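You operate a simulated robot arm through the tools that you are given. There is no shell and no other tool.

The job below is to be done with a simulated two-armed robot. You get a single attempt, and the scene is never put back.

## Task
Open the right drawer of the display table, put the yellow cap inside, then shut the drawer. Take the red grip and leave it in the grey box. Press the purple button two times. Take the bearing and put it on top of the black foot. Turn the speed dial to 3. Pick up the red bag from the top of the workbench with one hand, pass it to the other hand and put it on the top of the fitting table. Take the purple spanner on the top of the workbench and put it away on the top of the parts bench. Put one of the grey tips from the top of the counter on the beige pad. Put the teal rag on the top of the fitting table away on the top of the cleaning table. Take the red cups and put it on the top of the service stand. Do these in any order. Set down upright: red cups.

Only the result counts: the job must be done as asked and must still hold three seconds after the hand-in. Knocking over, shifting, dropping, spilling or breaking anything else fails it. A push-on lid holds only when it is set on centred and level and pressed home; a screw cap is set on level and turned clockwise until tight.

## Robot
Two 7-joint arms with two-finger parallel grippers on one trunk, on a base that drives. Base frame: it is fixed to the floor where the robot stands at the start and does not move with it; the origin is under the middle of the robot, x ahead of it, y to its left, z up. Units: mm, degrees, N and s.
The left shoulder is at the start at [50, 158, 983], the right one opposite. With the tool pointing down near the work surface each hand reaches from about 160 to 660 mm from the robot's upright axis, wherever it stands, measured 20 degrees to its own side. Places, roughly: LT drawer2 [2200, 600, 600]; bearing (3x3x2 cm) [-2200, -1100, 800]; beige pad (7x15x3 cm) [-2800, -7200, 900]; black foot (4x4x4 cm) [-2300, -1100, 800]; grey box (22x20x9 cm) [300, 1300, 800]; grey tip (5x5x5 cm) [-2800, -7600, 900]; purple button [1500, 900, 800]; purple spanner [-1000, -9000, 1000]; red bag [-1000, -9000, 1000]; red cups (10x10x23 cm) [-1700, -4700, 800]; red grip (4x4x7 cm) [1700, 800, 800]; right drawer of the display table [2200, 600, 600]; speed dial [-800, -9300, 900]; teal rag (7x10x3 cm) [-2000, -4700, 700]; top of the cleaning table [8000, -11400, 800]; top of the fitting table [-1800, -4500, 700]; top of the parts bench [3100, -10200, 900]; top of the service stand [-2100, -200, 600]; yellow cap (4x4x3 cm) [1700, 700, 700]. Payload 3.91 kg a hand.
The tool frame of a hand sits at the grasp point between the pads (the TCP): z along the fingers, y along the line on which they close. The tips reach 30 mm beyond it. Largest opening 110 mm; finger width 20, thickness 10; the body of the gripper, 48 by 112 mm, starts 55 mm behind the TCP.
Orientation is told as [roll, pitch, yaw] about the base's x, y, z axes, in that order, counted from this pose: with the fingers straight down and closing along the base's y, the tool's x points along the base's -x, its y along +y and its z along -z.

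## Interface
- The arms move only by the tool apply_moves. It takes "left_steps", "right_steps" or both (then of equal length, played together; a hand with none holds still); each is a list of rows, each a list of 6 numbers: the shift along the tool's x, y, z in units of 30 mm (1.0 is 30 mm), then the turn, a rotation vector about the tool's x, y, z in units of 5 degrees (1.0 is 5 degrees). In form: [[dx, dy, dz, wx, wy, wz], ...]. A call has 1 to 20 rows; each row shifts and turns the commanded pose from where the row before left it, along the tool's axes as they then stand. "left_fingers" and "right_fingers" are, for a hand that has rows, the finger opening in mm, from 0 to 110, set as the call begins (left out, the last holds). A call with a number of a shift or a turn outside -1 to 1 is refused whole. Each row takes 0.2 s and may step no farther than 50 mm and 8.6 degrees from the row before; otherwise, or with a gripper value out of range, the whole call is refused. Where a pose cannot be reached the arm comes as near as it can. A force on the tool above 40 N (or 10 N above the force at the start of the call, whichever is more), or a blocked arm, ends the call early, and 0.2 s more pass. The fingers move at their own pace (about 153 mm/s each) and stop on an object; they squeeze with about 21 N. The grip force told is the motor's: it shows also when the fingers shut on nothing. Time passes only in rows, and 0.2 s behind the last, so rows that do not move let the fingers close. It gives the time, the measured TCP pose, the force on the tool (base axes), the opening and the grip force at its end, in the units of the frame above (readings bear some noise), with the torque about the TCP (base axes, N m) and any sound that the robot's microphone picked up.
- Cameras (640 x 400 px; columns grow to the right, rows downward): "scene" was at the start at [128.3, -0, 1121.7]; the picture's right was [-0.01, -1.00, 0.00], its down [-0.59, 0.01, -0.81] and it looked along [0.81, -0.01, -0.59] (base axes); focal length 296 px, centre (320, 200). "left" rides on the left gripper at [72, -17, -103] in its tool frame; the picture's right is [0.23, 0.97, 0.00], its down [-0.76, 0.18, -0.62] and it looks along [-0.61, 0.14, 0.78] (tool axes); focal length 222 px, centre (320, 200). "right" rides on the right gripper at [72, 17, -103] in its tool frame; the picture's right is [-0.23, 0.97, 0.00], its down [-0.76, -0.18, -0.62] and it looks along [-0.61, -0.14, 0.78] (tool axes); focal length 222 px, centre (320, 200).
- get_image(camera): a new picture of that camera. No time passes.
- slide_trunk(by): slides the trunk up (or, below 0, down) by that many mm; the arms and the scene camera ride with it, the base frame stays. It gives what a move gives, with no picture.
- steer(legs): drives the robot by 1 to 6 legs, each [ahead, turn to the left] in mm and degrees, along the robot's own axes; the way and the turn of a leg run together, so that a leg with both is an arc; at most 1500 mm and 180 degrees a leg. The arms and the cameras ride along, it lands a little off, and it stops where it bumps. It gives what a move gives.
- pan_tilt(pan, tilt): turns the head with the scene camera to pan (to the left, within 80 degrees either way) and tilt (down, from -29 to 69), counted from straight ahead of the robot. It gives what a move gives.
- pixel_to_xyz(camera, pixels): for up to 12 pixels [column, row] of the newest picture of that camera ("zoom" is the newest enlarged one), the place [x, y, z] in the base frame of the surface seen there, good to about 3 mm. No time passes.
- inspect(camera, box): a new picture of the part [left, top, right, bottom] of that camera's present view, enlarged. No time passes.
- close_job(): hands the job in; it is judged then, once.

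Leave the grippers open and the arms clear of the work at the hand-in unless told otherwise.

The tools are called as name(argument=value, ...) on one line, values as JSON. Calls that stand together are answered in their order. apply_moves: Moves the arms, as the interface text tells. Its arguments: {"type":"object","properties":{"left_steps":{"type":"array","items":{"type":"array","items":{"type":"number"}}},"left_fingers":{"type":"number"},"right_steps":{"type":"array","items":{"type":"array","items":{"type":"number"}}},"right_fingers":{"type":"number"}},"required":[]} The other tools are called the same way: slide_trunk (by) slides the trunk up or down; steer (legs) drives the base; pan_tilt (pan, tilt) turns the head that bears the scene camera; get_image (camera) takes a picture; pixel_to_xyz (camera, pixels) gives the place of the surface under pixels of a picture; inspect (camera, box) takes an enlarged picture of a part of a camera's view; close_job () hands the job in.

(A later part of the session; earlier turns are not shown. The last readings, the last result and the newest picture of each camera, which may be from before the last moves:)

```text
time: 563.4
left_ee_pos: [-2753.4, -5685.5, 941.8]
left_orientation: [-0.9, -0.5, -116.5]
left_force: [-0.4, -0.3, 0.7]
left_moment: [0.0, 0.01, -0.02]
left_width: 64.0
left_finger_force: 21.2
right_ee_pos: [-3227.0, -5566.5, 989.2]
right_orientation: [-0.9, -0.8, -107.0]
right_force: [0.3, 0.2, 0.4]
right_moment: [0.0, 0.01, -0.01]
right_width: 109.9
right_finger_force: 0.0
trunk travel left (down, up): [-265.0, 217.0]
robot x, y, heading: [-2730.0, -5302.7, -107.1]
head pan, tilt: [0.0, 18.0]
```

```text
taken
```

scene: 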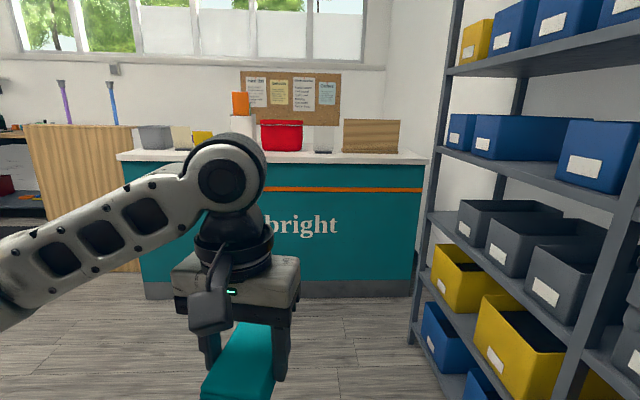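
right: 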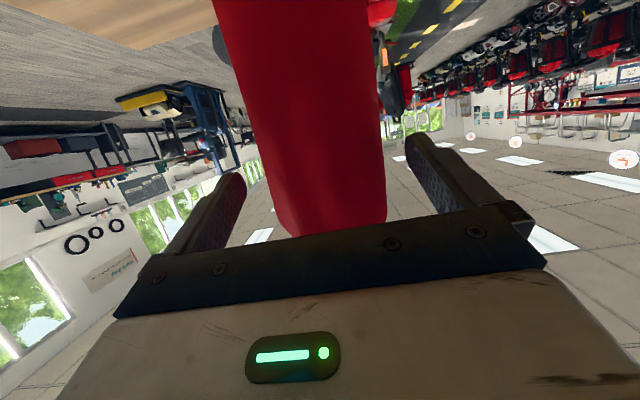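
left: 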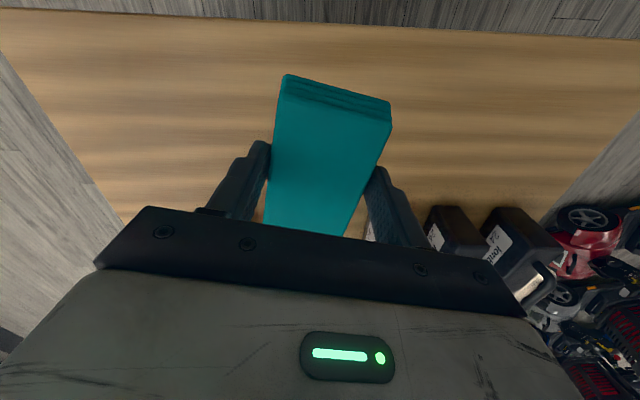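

The robot was blocked — probably the right elbow against the rack, as I left the right arm far out. I look to the right.

pan_tilt(pan=-65, tilt=20)

get_image(camera="scene")

```text
time: 564.8
left_ee_pos: [-2753.0, -5684.7, 942.6]
left_orientation: [-0.9, -0.5, -116.5]
left_force: [0.0, -1.1, -0.7]
left_moment: [0.02, 0.0, -0.01]
left_width: 63.9
left_finger_force: 20.8
right_ee_pos: [-3227.0, -5566.4, 989.9]
right_orientation: [-0.9, -0.8, -106.9]
right_force: [-0.4, -0.2, -0.8]
right_moment: [0.03, 0.0, 0.02]
right_width: 109.7
right_finger_force: 0.0
trunk travel left (down, up): [-265.0, 217.0]
robot x, y, heading: [-2735.3, -5302.6, -106.9]
head pan, tilt: [-65.0, 20.0]
```

```text
taken
```

scene: 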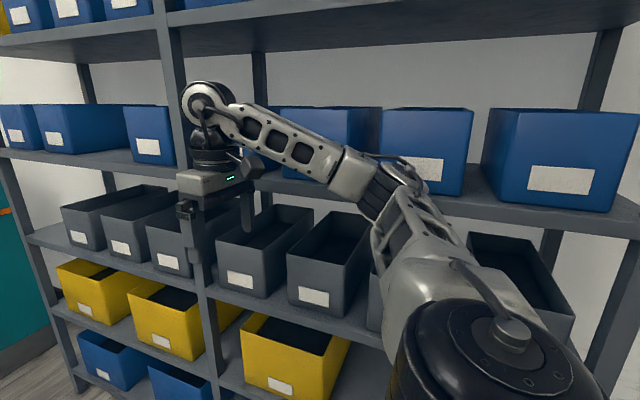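

pixel_to_xyz(camera="scene", pixels=[[395, 180], [345, 165], [205, 155], [440, 165], [560, 185], [300, 120], [150, 145], [182, 150], [215, 300], [245, 280], [310, 295], [170, 260]])

inspect(camera="scene", box=[140, 60, 480, 280])

```text
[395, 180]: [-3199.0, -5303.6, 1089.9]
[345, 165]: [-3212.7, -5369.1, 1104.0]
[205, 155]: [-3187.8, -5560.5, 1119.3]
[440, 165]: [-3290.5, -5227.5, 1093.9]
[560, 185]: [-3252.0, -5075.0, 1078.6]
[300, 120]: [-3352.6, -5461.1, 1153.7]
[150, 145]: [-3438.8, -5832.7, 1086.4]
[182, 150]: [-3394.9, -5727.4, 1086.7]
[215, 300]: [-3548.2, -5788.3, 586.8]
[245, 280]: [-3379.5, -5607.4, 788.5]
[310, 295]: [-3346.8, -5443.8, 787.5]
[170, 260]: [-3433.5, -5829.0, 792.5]
```

```text
1.82 times, centred on (310, 170) of scene
```

zoom: 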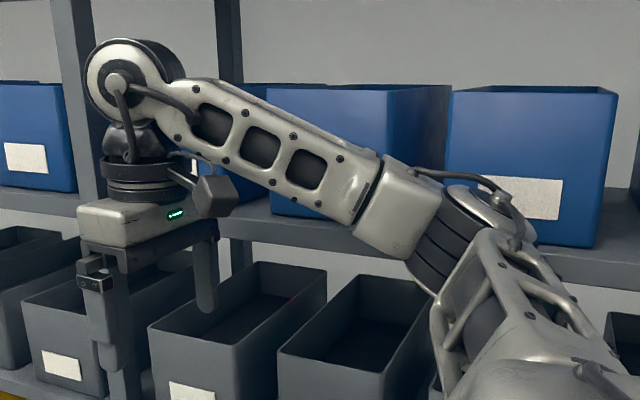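

The bins are still in line (fronts at U≈-1825). The elbow is almost touching the shelf edge. I bring the right hand inward to pull the elbow away from the rack.

apply_moves(right_steps=[[0, 0.4, 0, 0, 0, 0], [0, 0.6, 0, 0, 0, 0], [0, 0.8, 0, 0, 0, 0]])

get_image(camera="scene")

```text
time: 565.5
left_ee_pos: [-2756.9, -5683.6, 944.1]
left_orientation: [-0.5, -0.6, -116.4]
left_force: [-0.4, 0.6, -0.5]
left_moment: [0.0, 0.0, 0.03]
left_width: 63.8
left_finger_force: 20.9
right_ee_pos: [-3179.6, -5579.1, 987.7]
right_orientation: [-0.5, -1.0, -107.0]
right_force: [0.2, 0.6, -1.2]
right_moment: [0.01, 0.03, 0.01]
right_width: 110.1
right_finger_force: 0.1
trunk travel left (down, up): [-265.0, 217.0]
robot x, y, heading: [-2733.0, -5300.3, -107.2]
head pan, tilt: [-65.0, 20.0]
```

```text
taken
```

scene: 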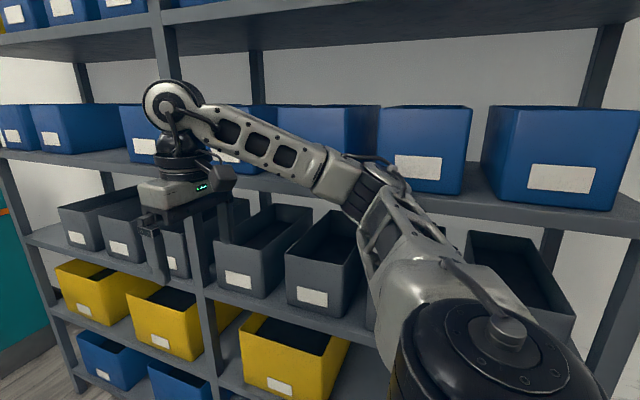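

It moves freely. I bring the hand fully in, then continue with a slightly left heading.

apply_moves(right_steps=[[0, 1, 0, 0, 0, 0], [0, 1, 0, 0, 0, 0], [0, 1, 0, 0, 0, 0], [0, 1, 0, 0, 0, 0], [0, 1, 0, 0, 0, 0], [0, 0.5, 0, 0, 0, 0]])

steer(legs=[[0, 6], [1000, 0], [0, 85.5]])

pan_tilt(pan=0, tilt=18)

get_image(camera="scene")

```text
time: 567.0
left_ee_pos: [-2767.9, -5686.4, 942.7]
left_orientation: [0.3, 0.1, -116.5]
left_force: [-0.5, 1.0, -0.8]
left_moment: [0.0, -0.02, -0.02]
left_width: 64.1
left_finger_force: 21.2
right_ee_pos: [-3032.7, -5628.4, 978.6]
right_orientation: [0.5, -0.5, -107.0]
right_force: [0.1, 0.5, 0.1]
right_moment: [-0.02, -0.02, -0.01]
right_width: 110.1
right_finger_force: 0.0
trunk travel left (down, up): [-265.0, 217.0]
robot x, y, heading: [-2729.2, -5298.9, -107.2]
head pan, tilt: [-65.0, 20.0]
```

```text
time: 576.3
left_ee_pos: [-2532.5, -6305.8, 942.7]
left_orientation: [0.3, 0.1, -24.1]
left_force: [0.1, 1.4, -0.4]
left_moment: [0.01, 0.03, 0.02]
left_width: 64.1
left_finger_force: 20.6
right_ee_pos: [-2579.1, -6572.6, 979.8]
right_orientation: [0.4, -0.4, -14.6]
right_force: [-0.5, 0.7, 0.0]
right_moment: [-0.01, 0.01, 0.01]
right_width: 110.0
right_finger_force: 0.1
trunk travel left (down, up): [-265.0, 217.0]
robot x, y, heading: [-2918.4, -6288.9, -14.8]
head pan, tilt: [-65.0, 20.0]
```

```text
time: 577.7
left_ee_pos: [-2532.9, -6306.0, 942.9]
left_orientation: [0.3, 0.1, -24.2]
left_force: [-0.5, 0.2, -0.8]
left_moment: [0.04, 0.02, 0.0]
left_width: 63.9
left_finger_force: 21.5
right_ee_pos: [-2579.1, -6572.1, 979.1]
right_orientation: [0.3, -0.6, -14.5]
right_force: [-0.5, 0.8, 0.3]
right_moment: [0.04, 0.0, 0.0]
right_width: 110.0
right_finger_force: 0.1
trunk travel left (down, up): [-265.0, 217.0]
robot x, y, heading: [-2919.9, -6284.8, -14.4]
head pan, tilt: [0.0, 18.0]
```

```text
taken
```

scene: 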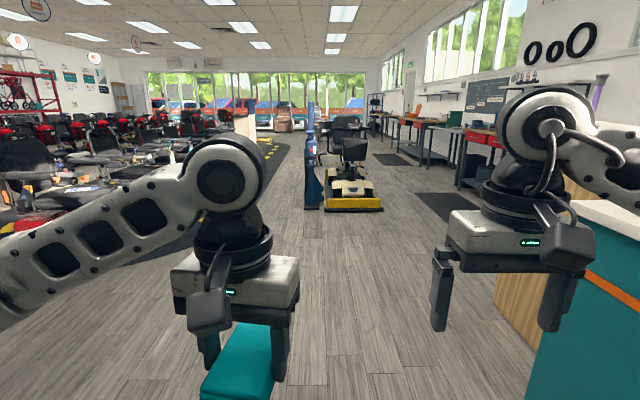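

The way is clear. I drive 2540 mm along, turn right toward the workbench and go 1100 mm.

steer(legs=[[1270, 0], [1270, 0], [0, -90.6], [1100, 0]])

get_image(camera="scene")

```text
time: 599.3
left_ee_pos: [-706.7, -8344.5, 942.3]
left_orientation: [0.3, 0.2, -113.0]
left_force: [0.6, 0.0, -0.4]
left_moment: [0.0, 0.05, -0.04]
left_width: 64.0
left_finger_force: 21.1
right_ee_pos: [-973.1, -8301.8, 978.6]
right_orientation: [0.4, -0.4, -103.5]
right_force: [-0.3, 0.5, -0.2]
right_moment: [0.0, -0.03, 0.02]
right_width: 109.6
right_finger_force: 0.0
trunk travel left (down, up): [-265.0, 217.0]
robot x, y, heading: [-692.4, -7960.3, -103.5]
head pan, tilt: [0.0, 18.0]
```

```text
taken
```

scene: 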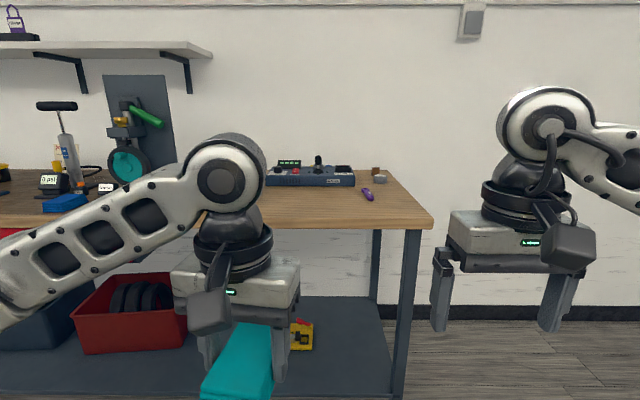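

I raise the trunk 210 mm so the hands clear the bench items, then drive diagonally to stand left of the dial.

slide_trunk(by=212)

steer(legs=[[0, 28.7], [640, 0], [0, -30.2]])

pan_tilt(pan=-5, tilt=40)

get_image(camera="scene")

```text
time: 601.5
left_ee_pos: [-706.7, -8345.2, 1154.5]
left_orientation: [0.3, 0.0, -113.0]
left_force: [0.4, -0.1, -1.3]
left_moment: [-0.02, -0.02, 0.0]
left_width: 64.1
left_finger_force: 21.1
right_ee_pos: [-972.9, -8303.7, 1192.5]
right_orientation: [0.3, -0.5, -103.4]
right_force: [0.3, -0.5, -0.2]
right_moment: [0.01, -0.01, -0.01]
right_width: 109.9
right_finger_force: 0.1
trunk travel left (down, up): [-477.0, 5.0]
robot x, y, heading: [-690.8, -7959.4, -103.5]
head pan, tilt: [0.0, 18.0]
```

```text
time: 608.1
left_ee_pos: [-548.2, -8969.8, 1154.1]
left_orientation: [0.4, 0.1, -114.8]
left_force: [0.6, -0.6, 0.9]
left_moment: [0.0, -0.01, 0.02]
left_width: 63.9
left_finger_force: 20.7
right_ee_pos: [-811.9, -8919.2, 1191.0]
right_orientation: [0.4, -0.4, -105.2]
right_force: [0.0, -0.1, -0.7]
right_moment: [0.0, -0.01, -0.01]
right_width: 110.0
right_finger_force: 0.1
trunk travel left (down, up): [-477.0, 5.0]
robot x, y, heading: [-520.0, -8581.5, -105.3]
head pan, tilt: [0.0, 18.0]
```

```text
time: 609.0
left_ee_pos: [-546.8, -8969.6, 1155.1]
left_orientation: [0.3, 0.1, -114.9]
left_force: [-0.5, 0.3, -0.5]
left_moment: [-0.01, 0.04, 0.01]
left_width: 64.1
left_finger_force: 21.4
right_ee_pos: [-812.8, -8919.3, 1192.2]
right_orientation: [0.5, -0.5, -105.1]
right_force: [0.0, -0.2, -0.2]
right_moment: [0.01, -0.01, 0.01]
right_width: 110.1
right_finger_force: 0.0
trunk travel left (down, up): [-477.0, 5.0]
robot x, y, heading: [-522.7, -8584.1, -105.1]
head pan, tilt: [-5.0, 40.0]
```

```text
taken
```

scene: 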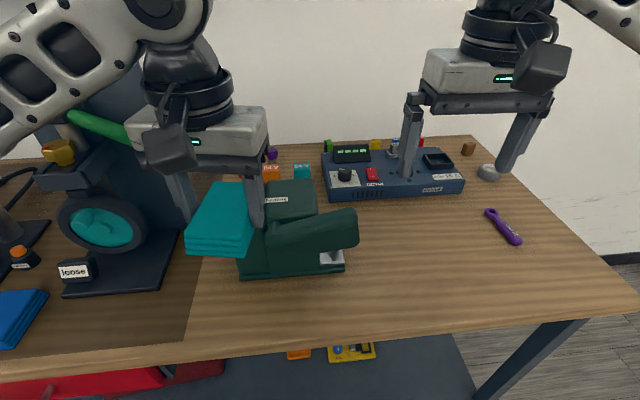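

I drive 40 mm closer, then turn the right hand 30° counter-clockwise and tilt it 22° forward.

steer(legs=[[40, 0]])

apply_moves(right_steps=[[0, 0, 0, 0, 0, -1], [0, 0, 0, 0, 0, -1], [0, 0, 0, 0, 0, -1], [0, 0, 0, 0, 0, -1], [0, 0, 0, 0, 0, -1], [0, 0, 0, 0, 0, -1], [0, 0, 0, 0, -1, 0], [0, 0, 0, 0, -1, 0], [0, 0, 0, 0, -1, 0], [0, 0, 0, 0, -1, 0], [0, 0, 0, 0, -0.4, 0], [0, 0, 0, 0, 0, 0]], right_fingers=62)

```text
time: 609.8
left_ee_pos: [-558.0, -9009.8, 1153.1]
left_orientation: [0.4, 0.2, -115.0]
left_force: [0.3, -0.9, -0.9]
left_moment: [0.06, 0.02, 0.02]
left_width: 64.0
left_finger_force: 20.9
right_ee_pos: [-822.9, -8958.8, 1191.0]
right_orientation: [0.4, -0.5, -105.3]
right_force: [1.0, -0.3, -0.7]
right_moment: [0.04, -0.02, -0.01]
right_width: 110.0
right_finger_force: 0.1
trunk travel left (down, up): [-477.0, 5.0]
robot x, y, heading: [-534.2, -8625.1, -105.4]
head pan, tilt: [-5.0, 40.0]
```

```text
time: 612.4
left_ee_pos: [-557.7, -9008.8, 1154.5]
left_orientation: [0.4, 0.1, -114.9]
left_force: [-0.8, 0.9, -1.0]
left_moment: [-0.01, 0.0, 0.0]
left_width: 64.1
left_finger_force: 21.3
right_ee_pos: [-822.4, -8958.0, 1192.1]
right_orientation: [-0.1, -22.6, -75.3]
right_force: [-0.2, -0.1, 1.0]
right_moment: [-0.02, 0.01, 0.03]
right_width: 61.9
right_finger_force: 0.0
trunk travel left (down, up): [-477.0, 5.0]
robot x, y, heading: [-535.5, -8624.1, -105.4]
head pan, tilt: [-5.0, 40.0]
```

I bring the right hand to a point above and behind the dial (z 1080) to look.

apply_moves(right_steps=[[-0.766, -0.4, 0.897, 0, 0, 0], [-0.766, -0.4, 0.897, 0, 0, 0], [-0.766, -0.4, 0.897, 0, 0, 0], [-0.766, -0.4, 0.897, 0, 0, 0], [-0.766, -0.4, 0.897, 0, 0, 0], [-0.766, -0.4, 0.897, 0, 0, 0], [-0.766, -0.4, 0.897, 0, 0, 0], [0, 0, 0, 0, 0, 0]])

get_image(camera="right")

get_image(camera="scene")

```text
time: 614.2
left_ee_pos: [-557.8, -9008.4, 1153.9]
left_orientation: [0.2, 0.1, -114.9]
left_force: [-1.2, 0.8, -1.1]
left_moment: [-0.01, 0.03, 0.03]
left_width: 64.1
left_finger_force: 21.1
right_ee_pos: [-848.3, -9182.8, 1085.4]
right_orientation: [0.1, -22.7, -75.4]
right_force: [0.3, 0.2, 0.3]
right_moment: [0.02, 0.0, 0.03]
right_width: 62.1
right_finger_force: 0.0
right hand out of reach, approached as far as the arm can: row 7
trunk travel left (down, up): [-477.0, 5.0]
robot x, y, heading: [-532.7, -8623.0, -105.4]
head pan, tilt: [-5.0, 40.0]
```

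```text
taken
```

right: 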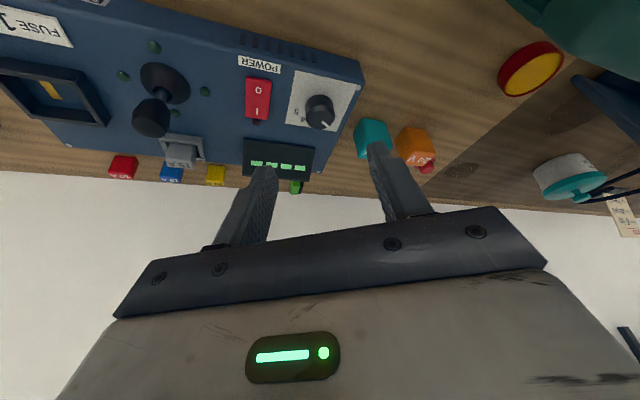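

```text
taken
```

scene: 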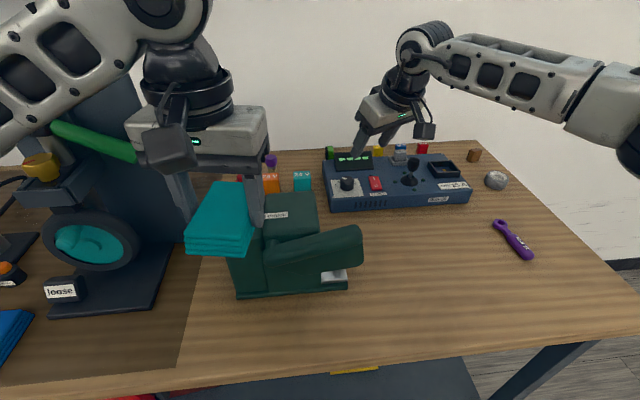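

inspect(camera="right", box=[280, 65, 370, 145])

pixel_to_xyz(camera="zoom", pixels=[[315, 195], [270, 190], [355, 200], [300, 150], [320, 240], [200, 90], [430, 120], [160, 290], [360, 330]])

```text
5.00 times, centred on (325, 105) of right
```

zoom: 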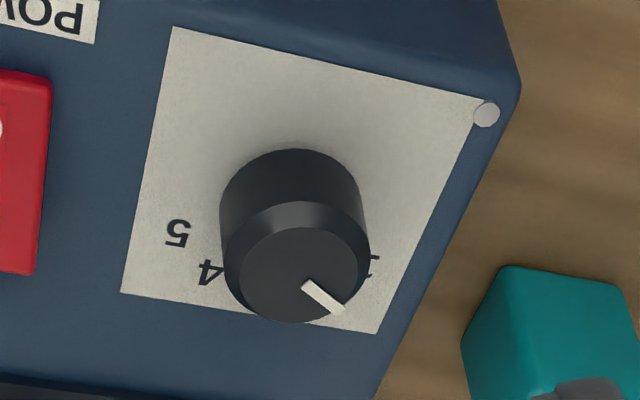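

```text
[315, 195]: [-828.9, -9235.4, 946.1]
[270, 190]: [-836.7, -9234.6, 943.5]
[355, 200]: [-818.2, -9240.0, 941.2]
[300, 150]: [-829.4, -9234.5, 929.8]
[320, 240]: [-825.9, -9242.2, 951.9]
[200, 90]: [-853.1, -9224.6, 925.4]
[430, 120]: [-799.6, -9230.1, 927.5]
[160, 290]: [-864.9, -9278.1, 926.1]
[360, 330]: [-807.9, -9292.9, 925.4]
```

pixel_to_xyz(camera="zoom", pixels=[[298, 275], [250, 270], [345, 280], [290, 318], [300, 232], [310, 285], [335, 303], [222, 240], [366, 250], [180, 32], [476, 100], [128, 288]])

```text
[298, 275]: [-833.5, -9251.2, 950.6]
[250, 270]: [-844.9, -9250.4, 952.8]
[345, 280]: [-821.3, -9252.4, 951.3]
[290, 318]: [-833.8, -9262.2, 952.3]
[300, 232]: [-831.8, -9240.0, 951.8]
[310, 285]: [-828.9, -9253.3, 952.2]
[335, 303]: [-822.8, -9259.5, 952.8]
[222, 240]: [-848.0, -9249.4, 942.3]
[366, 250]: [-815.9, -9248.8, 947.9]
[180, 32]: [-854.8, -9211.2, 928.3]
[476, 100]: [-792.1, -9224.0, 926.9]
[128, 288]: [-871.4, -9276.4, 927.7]
```

The dial axis is at (-832.5,-9251), knob z 927–952; the pointer stands at -41°, i.e. on "1", and "3" is at about -103°. I lower along the fingers' axis to 1024, then check.

apply_moves(right_steps=[[-0.081, -0.021, 0.777, 0, 0, 0], [-0.081, -0.021, 0.777, 0, 0, 0], [-0.081, -0.021, 0.777, 0, 0, 0], [0, 0, 0, 0, 0, 0]])

get_image(camera="right")

```text
time: 615.2
left_ee_pos: [-558.2, -9009.8, 1152.7]
left_orientation: [0.3, 0.1, -114.9]
left_force: [0.3, 0.2, -0.7]
left_moment: [0.0, 0.02, -0.01]
left_width: 64.0
left_finger_force: 21.3
right_ee_pos: [-848.3, -9182.4, 1085.2]
right_orientation: [0.0, -22.6, -75.4]
right_force: [-0.3, -0.9, 0.1]
right_moment: [0.03, -0.02, -0.02]
right_width: 61.9
right_finger_force: 0.0
right hand out of reach, approached as far as the arm can: row 1, 2, 3
trunk travel left (down, up): [-477.0, 5.0]
robot x, y, heading: [-528.3, -8624.6, -105.4]
head pan, tilt: [-5.0, 40.0]
```

```text
taken
```

right: 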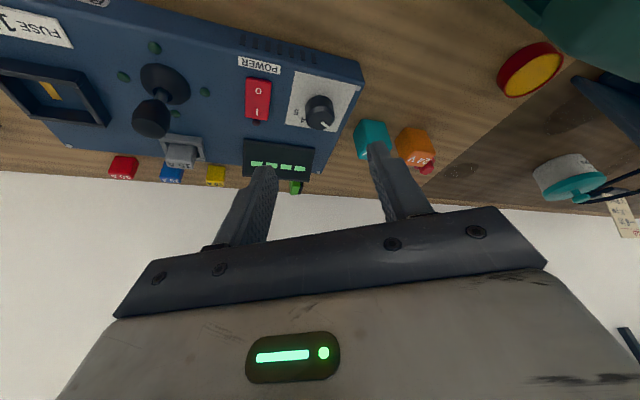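

Out of reach in this posture. I test going straight down first.

apply_moves(right_steps=[[0.384, 0, 0.923, 0, 0, 0], [0.384, 0, 0.923, 0, 0, 0]])

```text
time: 615.8
left_ee_pos: [-557.8, -9008.0, 1154.0]
left_orientation: [0.3, 0.2, -114.9]
left_force: [-0.3, 0.4, -0.8]
left_moment: [0.03, 0.0, 0.0]
left_width: 64.2
left_finger_force: 21.1
right_ee_pos: [-849.6, -9180.5, 1022.8]
right_orientation: [0.0, -22.7, -75.3]
right_force: [-0.2, 0.5, -0.5]
right_moment: [-0.03, 0.0, 0.01]
right_width: 62.2
right_finger_force: 0.0
trunk travel left (down, up): [-477.0, 5.0]
robot x, y, heading: [-531.6, -8618.2, -105.5]
head pan, tilt: [-5.0, 40.0]
```

Down works. Now forward 36 mm at this lower height.

apply_moves(right_steps=[[-0.56, -0.02, 0.233, 0, 0, 0], [-0.56, -0.02, 0.233, 0, 0, 0], [0, 0, 0, 0, 0, 0]])

```text
time: 616.6
left_ee_pos: [-557.3, -9007.4, 1153.8]
left_orientation: [0.2, 0.1, -115.0]
left_force: [0.2, -0.3, -0.7]
left_moment: [-0.03, 0.03, 0.01]
left_width: 64.1
left_finger_force: 21.1
right_ee_pos: [-850.1, -9181.0, 1023.9]
right_orientation: [0.0, -22.6, -75.3]
right_force: [0.4, 0.6, 0.0]
right_moment: [0.0, -0.01, -0.03]
right_width: 61.8
right_finger_force: 0.0
right hand out of reach, approached as far as the arm can: row 1, 2
trunk travel left (down, up): [-477.0, 5.0]
robot x, y, heading: [-533.1, -8619.4, -105.4]
head pan, tilt: [-5.0, 40.0]
```

Still limited. I'll turn the hand back by 30° (about the vertical) and try whether it reaches farther that way.

apply_moves(right_steps=[[0, 0, 0, 0.384, 0, 0.923], [0, 0, 0, 0.384, 0, 0.923], [0, 0, 0, 0.384, 0, 0.923], [0, 0, 0, 0.384, 0, 0.923], [0, 0, 0, 0.384, 0, 0.923], [0, 0, 0, 0.384, 0, 0.923], [-0.56, 0, 0.233, 0, 0, 0], [-0.56, 0, 0.233, 0, 0, 0]])

```text
time: 618.4
left_ee_pos: [-559.6, -9008.6, 1154.1]
left_orientation: [0.2, 0.0, -114.9]
left_force: [-0.5, -0.2, -2.1]
left_moment: [-0.02, -0.02, 0.03]
left_width: 64.0
left_finger_force: 20.8
right_ee_pos: [-858.3, -9216.0, 1024.6]
right_orientation: [0.0, -22.5, -105.4]
right_force: [0.2, -0.3, 0.2]
right_moment: [0.0, -0.03, 0.01]
right_width: 62.0
right_finger_force: 0.0
trunk travel left (down, up): [-477.0, 5.0]
robot x, y, heading: [-532.2, -8623.5, -105.4]
head pan, tilt: [-5.0, 40.0]
```

That reaches farther. I move over the dial line and test turning clockwise in the air.

apply_moves(right_steps=[[0, 0.57, 0, 0, 0, 0], [0, 0.57, 0, 0, 0, 0], [-0.3, 0, 0.125, 0, 0, 0]])

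apply_moves(right_steps=[[0, 0, 0, 0.384, 0, 0.923], [0, 0, 0, 0.384, 0, 0.923], [0, 0, 0, 0.384, 0, 0.923], [0, 0, 0, 0.384, 0, 0.923], [0, 0, 0, 0.384, 0, 0.923], [0, 0, 0, 0.384, 0, 0.923], [0, 0, 0, 0.384, 0, 0.923], [0, 0, 0, 0.384, 0, 0.923], [0, 0, 0, 0.384, 0, 0.923], [0, 0, 0, 0.384, 0, 0.923], [0, 0, 0, 0.384, 0, 0.923], [0, 0, 0, 0.384, 0, 0.923]])

```text
time: 619.2
left_ee_pos: [-558.0, -9008.7, 1154.2]
left_orientation: [0.2, 0.1, -114.9]
left_force: [0.4, -0.2, 0.2]
left_moment: [0.0, -0.01, -0.06]
left_width: 63.9
left_finger_force: 21.8
right_ee_pos: [-829.1, -9234.8, 1024.7]
right_orientation: [0.1, -22.6, -105.4]
right_force: [0.2, -0.1, 0.9]
right_moment: [0.0, 0.01, 0.0]
right_width: 62.0
right_finger_force: 0.0
trunk travel left (down, up): [-477.0, 5.0]
robot x, y, heading: [-534.9, -8616.7, -105.5]
head pan, tilt: [-5.0, 40.0]
```

```text
time: 621.8
left_ee_pos: [-557.0, -9007.8, 1154.6]
left_orientation: [0.3, 0.1, -114.9]
left_force: [0.2, 0.0, -0.7]
left_moment: [0.03, -0.01, -0.01]
left_width: 63.9
left_finger_force: 21.2
right_ee_pos: [-827.8, -9214.2, 1025.4]
right_orientation: [0.1, -22.6, -165.6]
right_force: [0.3, -0.2, 0.5]
right_moment: [0.01, 0.02, -0.02]
right_width: 61.7
right_finger_force: 0.0
right hand out of reach, approached as far as the arm can: row 10, 11, 12
trunk travel left (down, up): [-477.0, 5.0]
robot x, y, heading: [-537.7, -8622.0, -105.5]
head pan, tilt: [-5.0, 40.0]
```

45° of clockwise turning is available here, so I'll do it in two strokes of 30°. I turn back to the start orientation.

apply_moves(right_steps=[[0, 0, 0, -0.384, 0, -0.923], [0, 0, 0, -0.384, 0, -0.923], [0, 0, 0, -0.384, 0, -0.923], [0, 0, 0, -0.384, 0, -0.923], [0, 0, 0, -0.384, 0, -0.923], [0, 0, 0, -0.384, 0, -0.923], [0, 0, 0, -0.384, 0, -0.923], [0, 0, 0, -0.384, 0, -0.923], [0, 0, 0, -0.384, 0, -0.923], [0, 0, 0, -0.384, 0, -0.923], [0, 0, 0, -0.384, 0, -0.923], [0, 0, 0, -0.384, 0, -0.923]])

inspect(camera="right", box=[240, 60, 400, 200])

```text
time: 624.4
left_ee_pos: [-557.4, -9009.6, 1153.9]
left_orientation: [0.3, 0.1, -114.9]
left_force: [-0.5, 0.6, -0.4]
left_moment: [-0.01, 0.0, 0.02]
left_width: 63.8
left_finger_force: 20.7
right_ee_pos: [-825.8, -9214.4, 1022.5]
right_orientation: [0.1, -22.6, -105.1]
right_force: [0.4, 0.4, -0.1]
right_moment: [0.03, 0.0, 0.07]
right_width: 62.0
right_finger_force: 0.1
trunk travel left (down, up): [-477.0, 5.0]
robot x, y, heading: [-534.4, -8619.0, -105.4]
head pan, tilt: [-5.0, 40.0]
```

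```text
2.86 times, centred on (320, 130) of right
```

zoom: 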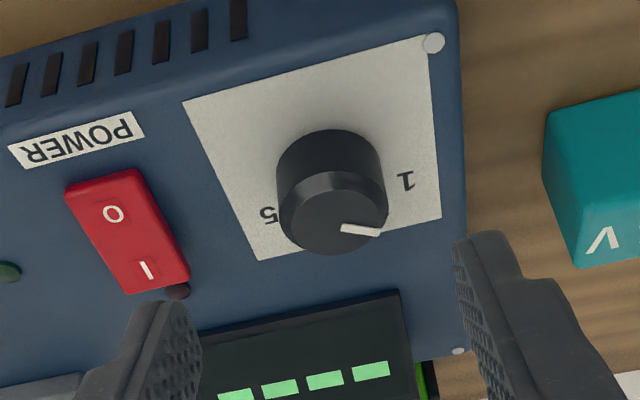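

Now I align over the knob, narrow the opening to 54 mm, and descend along the finger axis.

apply_moves(right_steps=[[-0.095, 0.103, 0.04, 0, 0, 0], [0, 0, 0.5, 0, 0, 0], [0, 0, 0.5, 0, 0, 0], [0, 0, 0, 0, 0, 0]], right_fingers=54)

get_image(camera="right")

```text
time: 625.4
left_ee_pos: [-557.7, -9008.7, 1154.5]
left_orientation: [0.3, 0.2, -114.9]
left_force: [0.3, -0.1, -0.7]
left_moment: [-0.01, 0.02, 0.01]
left_width: 64.1
left_finger_force: 21.0
right_ee_pos: [-828.2, -9229.6, 997.7]
right_orientation: [0.2, -22.7, -105.3]
right_force: [0.2, 0.6, 0.1]
right_moment: [-0.02, 0.01, 0.03]
right_width: 54.0
right_finger_force: 0.2
trunk travel left (down, up): [-477.0, 5.0]
robot x, y, heading: [-535.2, -8621.4, -105.6]
head pan, tilt: [-5.0, 40.0]
```

```text
taken
```

right: 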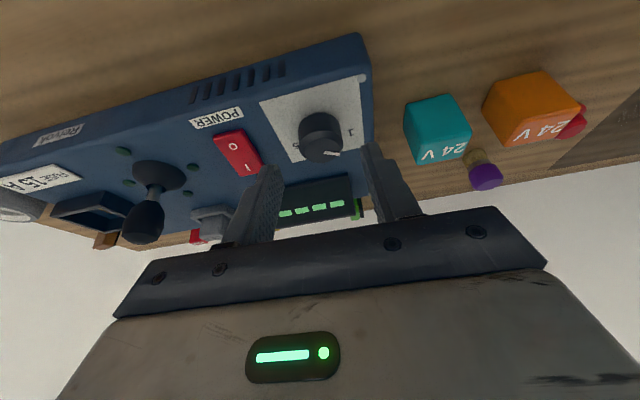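

apply_moves(right_steps=[[0.02, 0.017, 0.5, 0, 0, 0], [0.02, 0.017, 0.5, 0, 0, 0], [0.02, 0.017, 0.38, 0, 0, 0], [0, 0, 0, 0, 0, 0]])

get_image(camera="right")

```text
time: 626.4
left_ee_pos: [-557.7, -9007.1, 1153.4]
left_orientation: [0.3, 0.1, -114.9]
left_force: [0.6, -0.4, -0.3]
left_moment: [-0.03, 0.01, 0.0]
left_width: 64.1
left_finger_force: 20.9
right_ee_pos: [-830.8, -9244.4, 957.2]
right_orientation: [0.0, -22.6, -105.4]
right_force: [-0.2, 0.7, 0.1]
right_moment: [-0.03, 0.03, 0.05]
right_width: 53.8
right_finger_force: 0.0
trunk travel left (down, up): [-477.0, 5.0]
robot x, y, heading: [-535.4, -8618.6, -105.5]
head pan, tilt: [-5.0, 40.0]
```

```text
taken
```

right: 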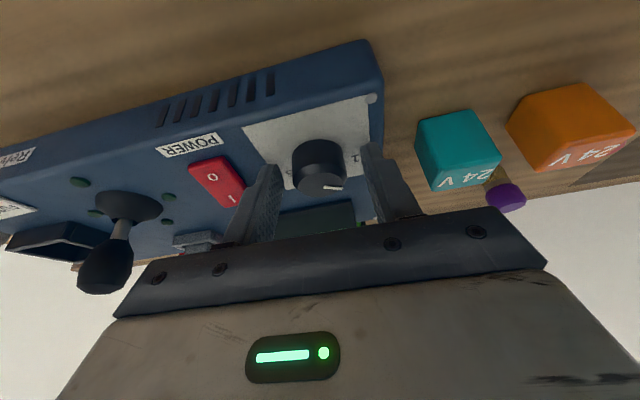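

The knob is centred between the fingertips. I close gently on it.

apply_moves(right_steps=[[0, 0, 0, 0, 0, 0], [0, 0, 0, 0, 0, 0], [0, 0, 0, 0, 0, 0]], right_fingers=15)

get_image(camera="right")

```text
time: 627.2
left_ee_pos: [-558.9, -9007.7, 1153.6]
left_orientation: [0.3, 0.1, -114.8]
left_force: [0.5, 0.7, -1.0]
left_moment: [0.0, 0.0, -0.01]
left_width: 64.0
left_finger_force: 21.1
right_ee_pos: [-832.3, -9244.7, 957.0]
right_orientation: [0.0, -22.6, -105.4]
right_force: [-1.5, 0.7, -0.1]
right_moment: [0.07, 0.33, -0.02]
right_width: 33.3
right_finger_force: 45.1
trunk travel left (down, up): [-477.0, 5.0]
robot x, y, heading: [-532.1, -8620.9, -105.4]
head pan, tilt: [-5.0, 40.0]
```

```text
taken
```

right: 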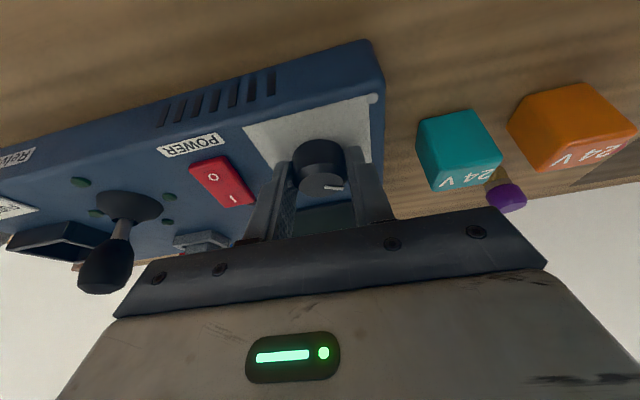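

Gripped (33 mm). I turn it clockwise 30° slowly.

apply_moves(right_steps=[[0, 0.0115, 0, 0.192, 0, 0.4615], [0, 0.0115, 0, 0.192, 0, 0.4615], [0, 0.0115, 0, 0.192, 0, 0.4615], [0, 0.0115, 0, 0.192, 0, 0.4615], [0, 0.0115, 0, 0.192, 0, 0.4615], [0, 0.0115, 0, 0.192, 0, 0.4615], [0, 0.0115, 0, 0.192, 0, 0.4615], [0, 0.0115, 0, 0.192, 0, 0.4615], [0, 0.0115, 0, 0.192, 0, 0.4615], [0, 0.0115, 0, 0.192, 0, 0.4615], [0, 0.0115, 0, 0.192, 0, 0.4615], [0, 0.0115, 0, 0.192, 0, 0.4615]])

get_image(camera="right")

```text
time: 629.9
left_ee_pos: [-558.2, -9012.1, 1152.8]
left_orientation: [0.2, 0.3, -114.8]
left_force: [0.4, -0.3, -0.3]
left_moment: [0.05, 0.0, -0.02]
left_width: 63.7
left_finger_force: 21.6
right_ee_pos: [-827.8, -9245.5, 957.5]
right_orientation: [0.7, -23.3, -135.2]
right_force: [-1.0, -16.9, -11.1]
right_moment: [0.13, 0.63, 0.12]
right_width: 33.1
right_finger_force: 44.9
right hand out of reach, approached as far as the arm can: row 10, 12
trunk travel left (down, up): [-477.0, 5.0]
robot x, y, heading: [-530.4, -8625.6, -105.3]
head pan, tilt: [-5.0, 40.0]
stopped in row 12 (right hand): the force on the tool passed its limit at 42 N (the readings are from after the stop); the commanded pose is now the measured one
```

```text
taken
```

right: 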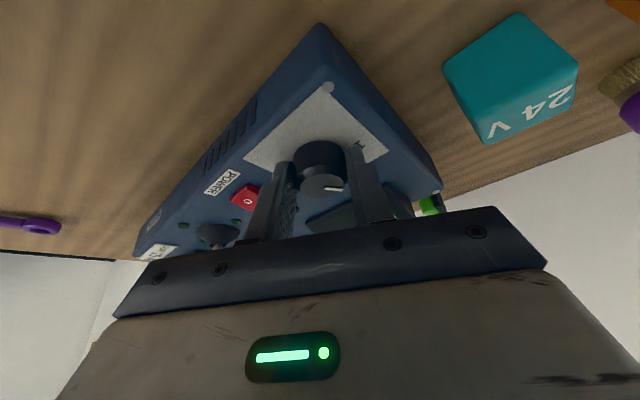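

The knob turned about 30° (the pointer kept its place relative to the fingers). The force came from the arm's reach limit. I open, back off along the axis, and look.

apply_moves(right_steps=[[0, 0, 0, 0, 0, 0], [0, 0, 0, 0, 0, 0], [0, 0, -0.5, 0, 0, 0], [0, 0, -0.7, 0, 0, 0], [0, 0, -0.7, 0, 0, 0]], right_fingers=54)

inspect(camera="right", box=[240, 60, 400, 200])

inspect(camera="scene", box=[310, 140, 490, 230])

```text
time: 631.1
left_ee_pos: [-557.0, -9007.9, 1154.0]
left_orientation: [0.3, 0.0, -114.8]
left_force: [0.9, -0.8, -0.1]
left_moment: [0.0, 0.02, 0.03]
left_width: 64.3
left_finger_force: 21.1
right_ee_pos: [-810.2, -9226.0, 1011.7]
right_orientation: [0.7, -23.3, -135.4]
right_force: [-0.1, 0.7, -0.3]
right_moment: [0.02, -0.04, -0.01]
right_width: 54.2
right_finger_force: 0.0
trunk travel left (down, up): [-477.0, 5.0]
robot x, y, heading: [-535.8, -8619.0, -105.4]
head pan, tilt: [-5.0, 40.0]
```

```text
2.86 times, centred on (320, 130) of right
```

zoom: 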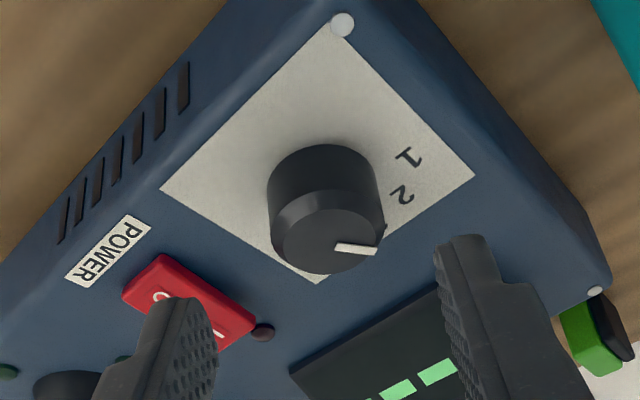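

```text
3.56 times, centred on (400, 185) of scene
```

zoom: 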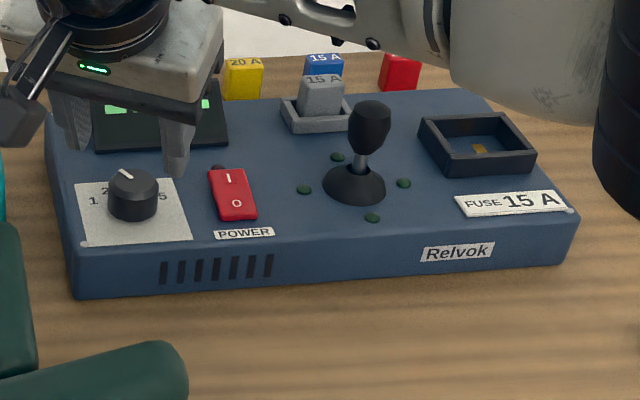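

inspect(camera="right", box=[290, 95, 380, 175])

pixel_to_xyz(camera="zoom", pixels=[[270, 250], [310, 270], [340, 275], [270, 210], [230, 250], [315, 230], [380, 105], [370, 170], [345, 230], [270, 290]])

```text
5.00 times, centred on (335, 135) of right
```

zoom: 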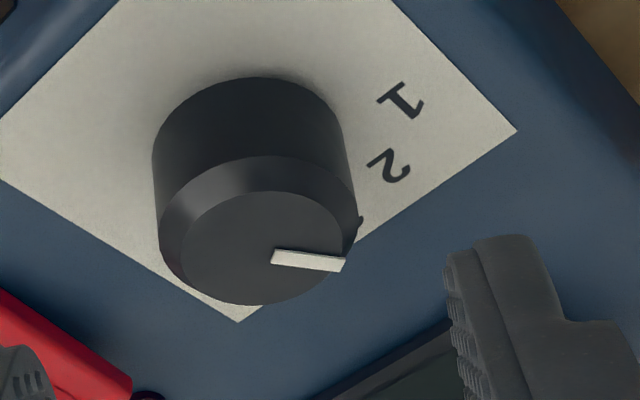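

```text
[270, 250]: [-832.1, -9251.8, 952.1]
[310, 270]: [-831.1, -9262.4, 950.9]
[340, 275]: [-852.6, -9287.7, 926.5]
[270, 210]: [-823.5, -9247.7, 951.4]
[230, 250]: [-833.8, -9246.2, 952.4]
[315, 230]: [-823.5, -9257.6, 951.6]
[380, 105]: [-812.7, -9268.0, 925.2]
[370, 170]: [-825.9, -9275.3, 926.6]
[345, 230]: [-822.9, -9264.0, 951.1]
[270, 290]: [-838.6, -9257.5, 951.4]
```

The pointer now stands at 2 (-74°). One more stroke of about 29°. I turn the hand back 30°, tilt it 5° more for reach, and re-align above the knob.

apply_moves(right_steps=[[0, 0, -0.3, 0, 0, 0], [0, 0, 0, -0.39, 0, -0.92], [0, 0, 0, -0.39, 0, -0.92], [0, 0, 0, -0.39, 0, -0.92], [0, 0, 0, -0.39, 0, -0.92], [0, 0, 0, -0.39, 0, -0.92], [0, 0, 0, -0.39, 0, -0.92], [0, 0, 0, 0, -0.9, 0], [0, 0, 0, 0, 0, 0]])

```text
time: 633.1
left_ee_pos: [-557.5, -9009.0, 1153.8]
left_orientation: [0.3, 0.0, -114.8]
left_force: [0.0, -0.6, 0.1]
left_moment: [-0.02, 0.01, -0.03]
left_width: 63.6
left_finger_force: 20.8
right_ee_pos: [-808.4, -9223.4, 1021.0]
right_orientation: [0.3, -28.1, -105.1]
right_force: [-0.3, -0.1, -0.2]
right_moment: [0.02, 0.01, 0.01]
right_width: 53.8
right_finger_force: 0.0
trunk travel left (down, up): [-477.0, 5.0]
robot x, y, heading: [-533.4, -8620.6, -105.5]
head pan, tilt: [-5.0, 40.0]
```

apply_moves(right_steps=[[0.303, -0.537, -0.162, 0, 0, 0], [0, 0, 0.5, 0, 0, 0], [0, 0, 0.5, 0, 0, 0], [0, 0, 0, 0, 0, 0]])

get_image(camera="right")

```text
time: 634.1
left_ee_pos: [-557.1, -9008.5, 1154.3]
left_orientation: [0.2, 0.0, -114.8]
left_force: [0.1, 0.1, -0.6]
left_moment: [0.05, 0.03, 0.03]
left_width: 64.0
left_finger_force: 21.0
right_ee_pos: [-826.0, -9224.9, 993.1]
right_orientation: [0.3, -28.0, -105.2]
right_force: [0.5, -0.6, -0.8]
right_moment: [-0.01, 0.04, 0.03]
right_width: 53.8
right_finger_force: 0.0
trunk travel left (down, up): [-477.0, 5.0]
robot x, y, heading: [-532.8, -8620.1, -105.3]
head pan, tilt: [-5.0, 40.0]
```

```text
taken
```

right: 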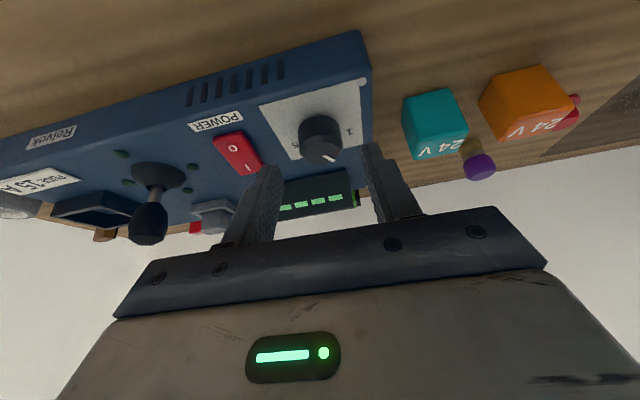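

apply_moves(right_steps=[[0.02, 0.01, 0.5, 0, 0, 0], [0.02, 0.01, 0.5, 0, 0, 0], [0, 0, 0.38, 0, 0, 0], [0, 0, 0, 0, 0, 0]])

apply_moves(right_steps=[[0, 0, 0, 0, 0, 0], [0, 0, 0, 0, 0, 0], [0, 0, 0, 0, 0, 0]], right_fingers=15)

get_image(camera="right")

```text
time: 635.1
left_ee_pos: [-557.9, -9008.9, 1154.4]
left_orientation: [0.2, 0.1, -114.7]
left_force: [-0.9, 0.7, -0.7]
left_moment: [-0.01, 0.0, 0.04]
left_width: 64.1
left_finger_force: 20.9
right_ee_pos: [-827.8, -9240.0, 957.0]
right_orientation: [0.5, -28.1, -105.3]
right_force: [0.2, -0.4, -0.5]
right_moment: [-0.03, -0.01, 0.01]
right_width: 54.0
right_finger_force: 0.1
trunk travel left (down, up): [-477.0, 5.0]
robot x, y, heading: [-536.4, -8621.2, -105.3]
head pan, tilt: [-5.0, 40.0]
```

```text
time: 635.9
left_ee_pos: [-558.1, -9010.3, 1155.0]
left_orientation: [0.4, 0.0, -114.9]
left_force: [1.0, -0.4, -0.4]
left_moment: [0.0, -0.01, 0.01]
left_width: 63.9
left_finger_force: 20.7
right_ee_pos: [-830.0, -9239.8, 956.7]
right_orientation: [0.2, -28.2, -105.3]
right_force: [-4.1, -0.3, 0.5]
right_moment: [0.22, 0.67, -0.05]
right_width: 33.1
right_finger_force: 45.2
trunk travel left (down, up): [-477.0, 5.0]
robot x, y, heading: [-532.5, -8625.7, -105.3]
head pan, tilt: [-5.0, 40.0]
```

```text
taken
```

right: 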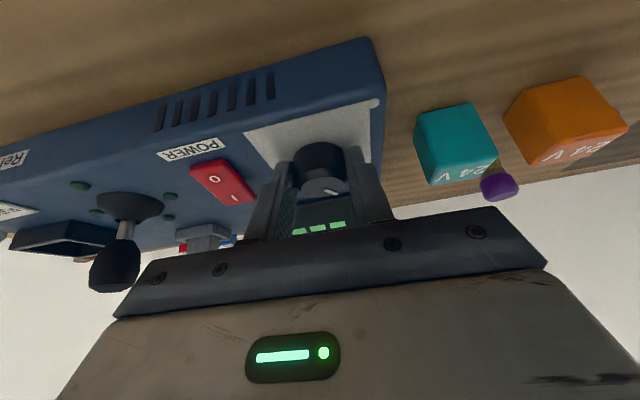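

I turn it clockwise another 28°.

apply_moves(right_steps=[[0, 0.017, 0, 0.24, 0, 0.45], [0, 0.017, 0, 0.24, 0, 0.45], [0, 0.017, 0, 0.24, 0, 0.45], [0, 0.017, 0, 0.24, 0, 0.45], [0, 0.017, 0, 0.24, 0, 0.45], [0, 0.017, 0, 0.24, 0, 0.45], [0, 0.017, 0, 0.24, 0, 0.45], [0, 0.017, 0, 0.24, 0, 0.45], [0, 0.017, 0, 0.24, 0, 0.45], [0, 0.017, 0, 0.24, 0, 0.45], [0, 0.017, 0, 0.24, 0, 0.45]])

get_image(camera="right")

```text
time: 638.3
left_ee_pos: [-559.0, -9008.4, 1154.2]
left_orientation: [0.4, 0.0, -114.8]
left_force: [0.8, 0.3, -0.3]
left_moment: [-0.02, -0.01, 0.02]
left_width: 63.9
left_finger_force: 20.7
right_ee_pos: [-827.0, -9242.9, 957.3]
right_orientation: [0.4, -27.9, -133.3]
right_force: [-7.0, 2.5, -1.6]
right_moment: [-0.29, 1.11, -0.08]
right_width: 33.2
right_finger_force: 45.5
trunk travel left (down, up): [-477.0, 5.0]
robot x, y, heading: [-533.9, -8623.5, -105.2]
head pan, tilt: [-5.0, 40.0]
```

```text
taken
```

right: 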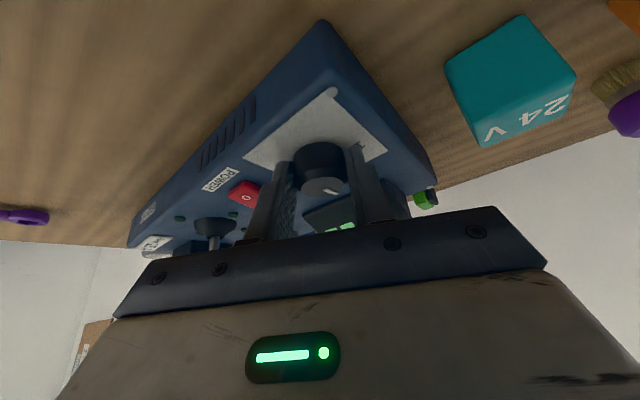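

The stroke went smoothly with no excess force. I open, back off along the axis and check the pointer.

apply_moves(right_steps=[[0, 0, 0, 0, 0, 0], [0, 0, 0, 0, 0, 0], [0, 0, -0.5, 0, 0, 0], [0, 0, -0.7, 0, 0, 0], [0, 0, -0.7, 0, 0, 0], [0, 0, -0.5, 0, 0, 0]], right_fingers=54)

inspect(camera="right", box=[280, 85, 390, 185])

```text
time: 639.7
left_ee_pos: [-558.2, -9009.0, 1154.4]
left_orientation: [0.2, 0.1, -114.8]
left_force: [0.5, 0.1, -0.4]
left_moment: [0.0, 0.01, 0.01]
left_width: 63.9
left_finger_force: 21.7
right_ee_pos: [-801.8, -9216.9, 1021.7]
right_orientation: [0.4, -27.9, -133.3]
right_force: [0.3, -0.7, 0.3]
right_moment: [-0.01, 0.0, 0.0]
right_width: 53.8
right_finger_force: 0.1
trunk travel left (down, up): [-477.0, 5.0]
robot x, y, heading: [-534.4, -8621.0, -105.2]
head pan, tilt: [-5.0, 40.0]
```

```text
4.00 times, centred on (335, 135) of right
```

zoom: 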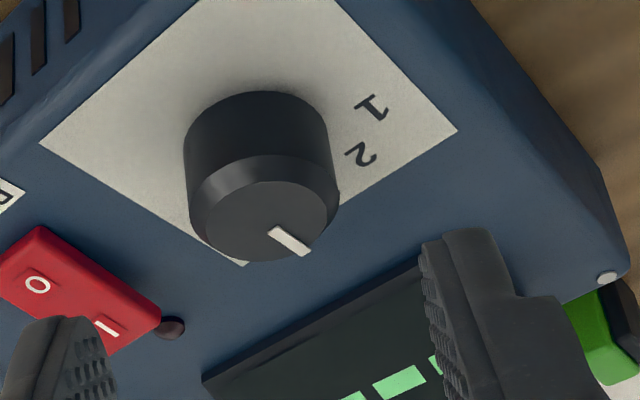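

pixel_to_xyz(camera="zoom", pixels=[[275, 232], [300, 249], [262, 220], [215, 215], [320, 200], [260, 258], [265, 185], [290, 242]])

pan_tilt(pan=-10, tilt=35)

inspect(camera="scene", box=[320, 100, 480, 220])

```text
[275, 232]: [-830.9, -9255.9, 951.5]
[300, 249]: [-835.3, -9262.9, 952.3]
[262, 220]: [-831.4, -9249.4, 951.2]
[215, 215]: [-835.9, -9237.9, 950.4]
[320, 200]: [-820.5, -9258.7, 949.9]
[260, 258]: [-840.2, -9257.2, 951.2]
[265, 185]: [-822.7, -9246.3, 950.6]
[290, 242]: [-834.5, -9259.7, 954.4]
```

```text
time: 640.4
left_ee_pos: [-558.9, -9008.0, 1154.2]
left_orientation: [0.2, 0.2, -114.8]
left_force: [0.5, -0.1, -0.8]
left_moment: [0.01, -0.01, -0.04]
left_width: 64.0
left_finger_force: 20.8
right_ee_pos: [-801.0, -9218.2, 1021.5]
right_orientation: [0.4, -27.9, -133.3]
right_force: [-0.5, 0.3, 0.0]
right_moment: [0.02, 0.04, 0.01]
right_width: 54.2
right_finger_force: 0.1
trunk travel left (down, up): [-477.0, 5.0]
robot x, y, heading: [-532.3, -8622.7, -105.2]
head pan, tilt: [-10.0, 35.0]
```

```text
3.33 times, centred on (400, 160) of scene
```

zoom: 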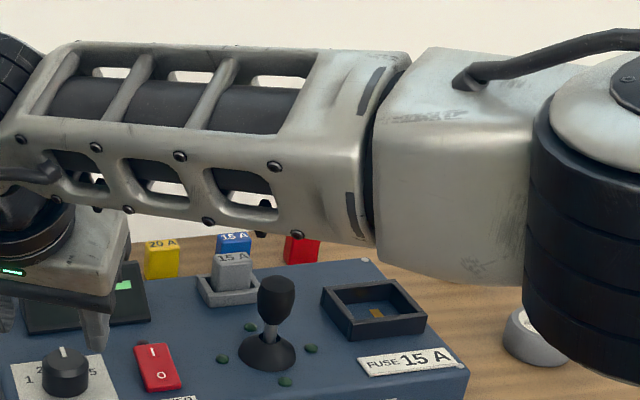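

The pointer now stands at -103°, i.e. on 3. I raise and level the right hand, then back off to view the dial clearly.

apply_moves(right_steps=[[0, 0, -0.8, 0, 0, 0], [0, 0, -0.8, 0, 0, 0], [0, 0, -0.8, 0, 0, 0], [0, 0, 0, -0.471, 0, -0.882], [0, 0, 0, -0.471, 0, -0.882], [0, 0, 0, -0.471, 0, -0.882], [0, 0, 0, -0.471, 0, -0.882], [0, 0, 0, -0.471, 0, -0.882], [0, 0, 0, -0.3, 0, -0.5], [0.7, 0, -0.3, 0, 1, 0], [0.7, 0, -0.3, 0, 1, 0], [0.7, 0, -0.3, 0, 1, 0], [0.7, 0, -0.3, 0, 1, 0], [0.7, 0, -0.3, 0, 1, 0], [0.7, 0, -0.3, 0, 0.6, 0]])

get_image(camera="scene")

inspect(camera="scene", box=[310, 170, 410, 230])

```text
time: 643.6
left_ee_pos: [-557.4, -9009.1, 1153.2]
left_orientation: [0.3, 0.1, -114.8]
left_force: [0.4, -0.4, -0.4]
left_moment: [-0.04, 0.01, -0.01]
left_width: 63.9
left_finger_force: 20.8
right_ee_pos: [-744.0, -9063.5, 1102.2]
right_orientation: [0.6, -0.2, -105.2]
right_force: [0.2, -0.5, 0.1]
right_moment: [0.0, 0.05, 0.0]
right_width: 54.0
right_finger_force: 0.0
trunk travel left (down, up): [-477.0, 5.0]
robot x, y, heading: [-533.2, -8619.8, -105.0]
head pan, tilt: [-10.0, 35.0]
```

```text
taken
```

scene: 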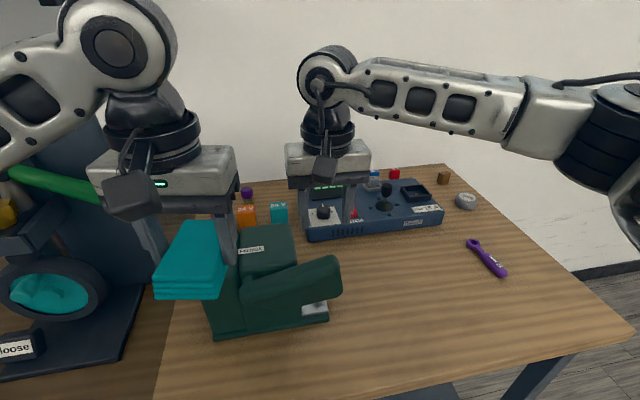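

```text
6.40 times, centred on (360, 200) of scene
```

zoom: 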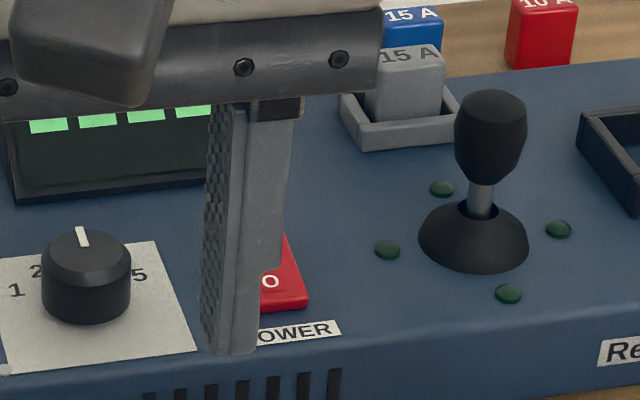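

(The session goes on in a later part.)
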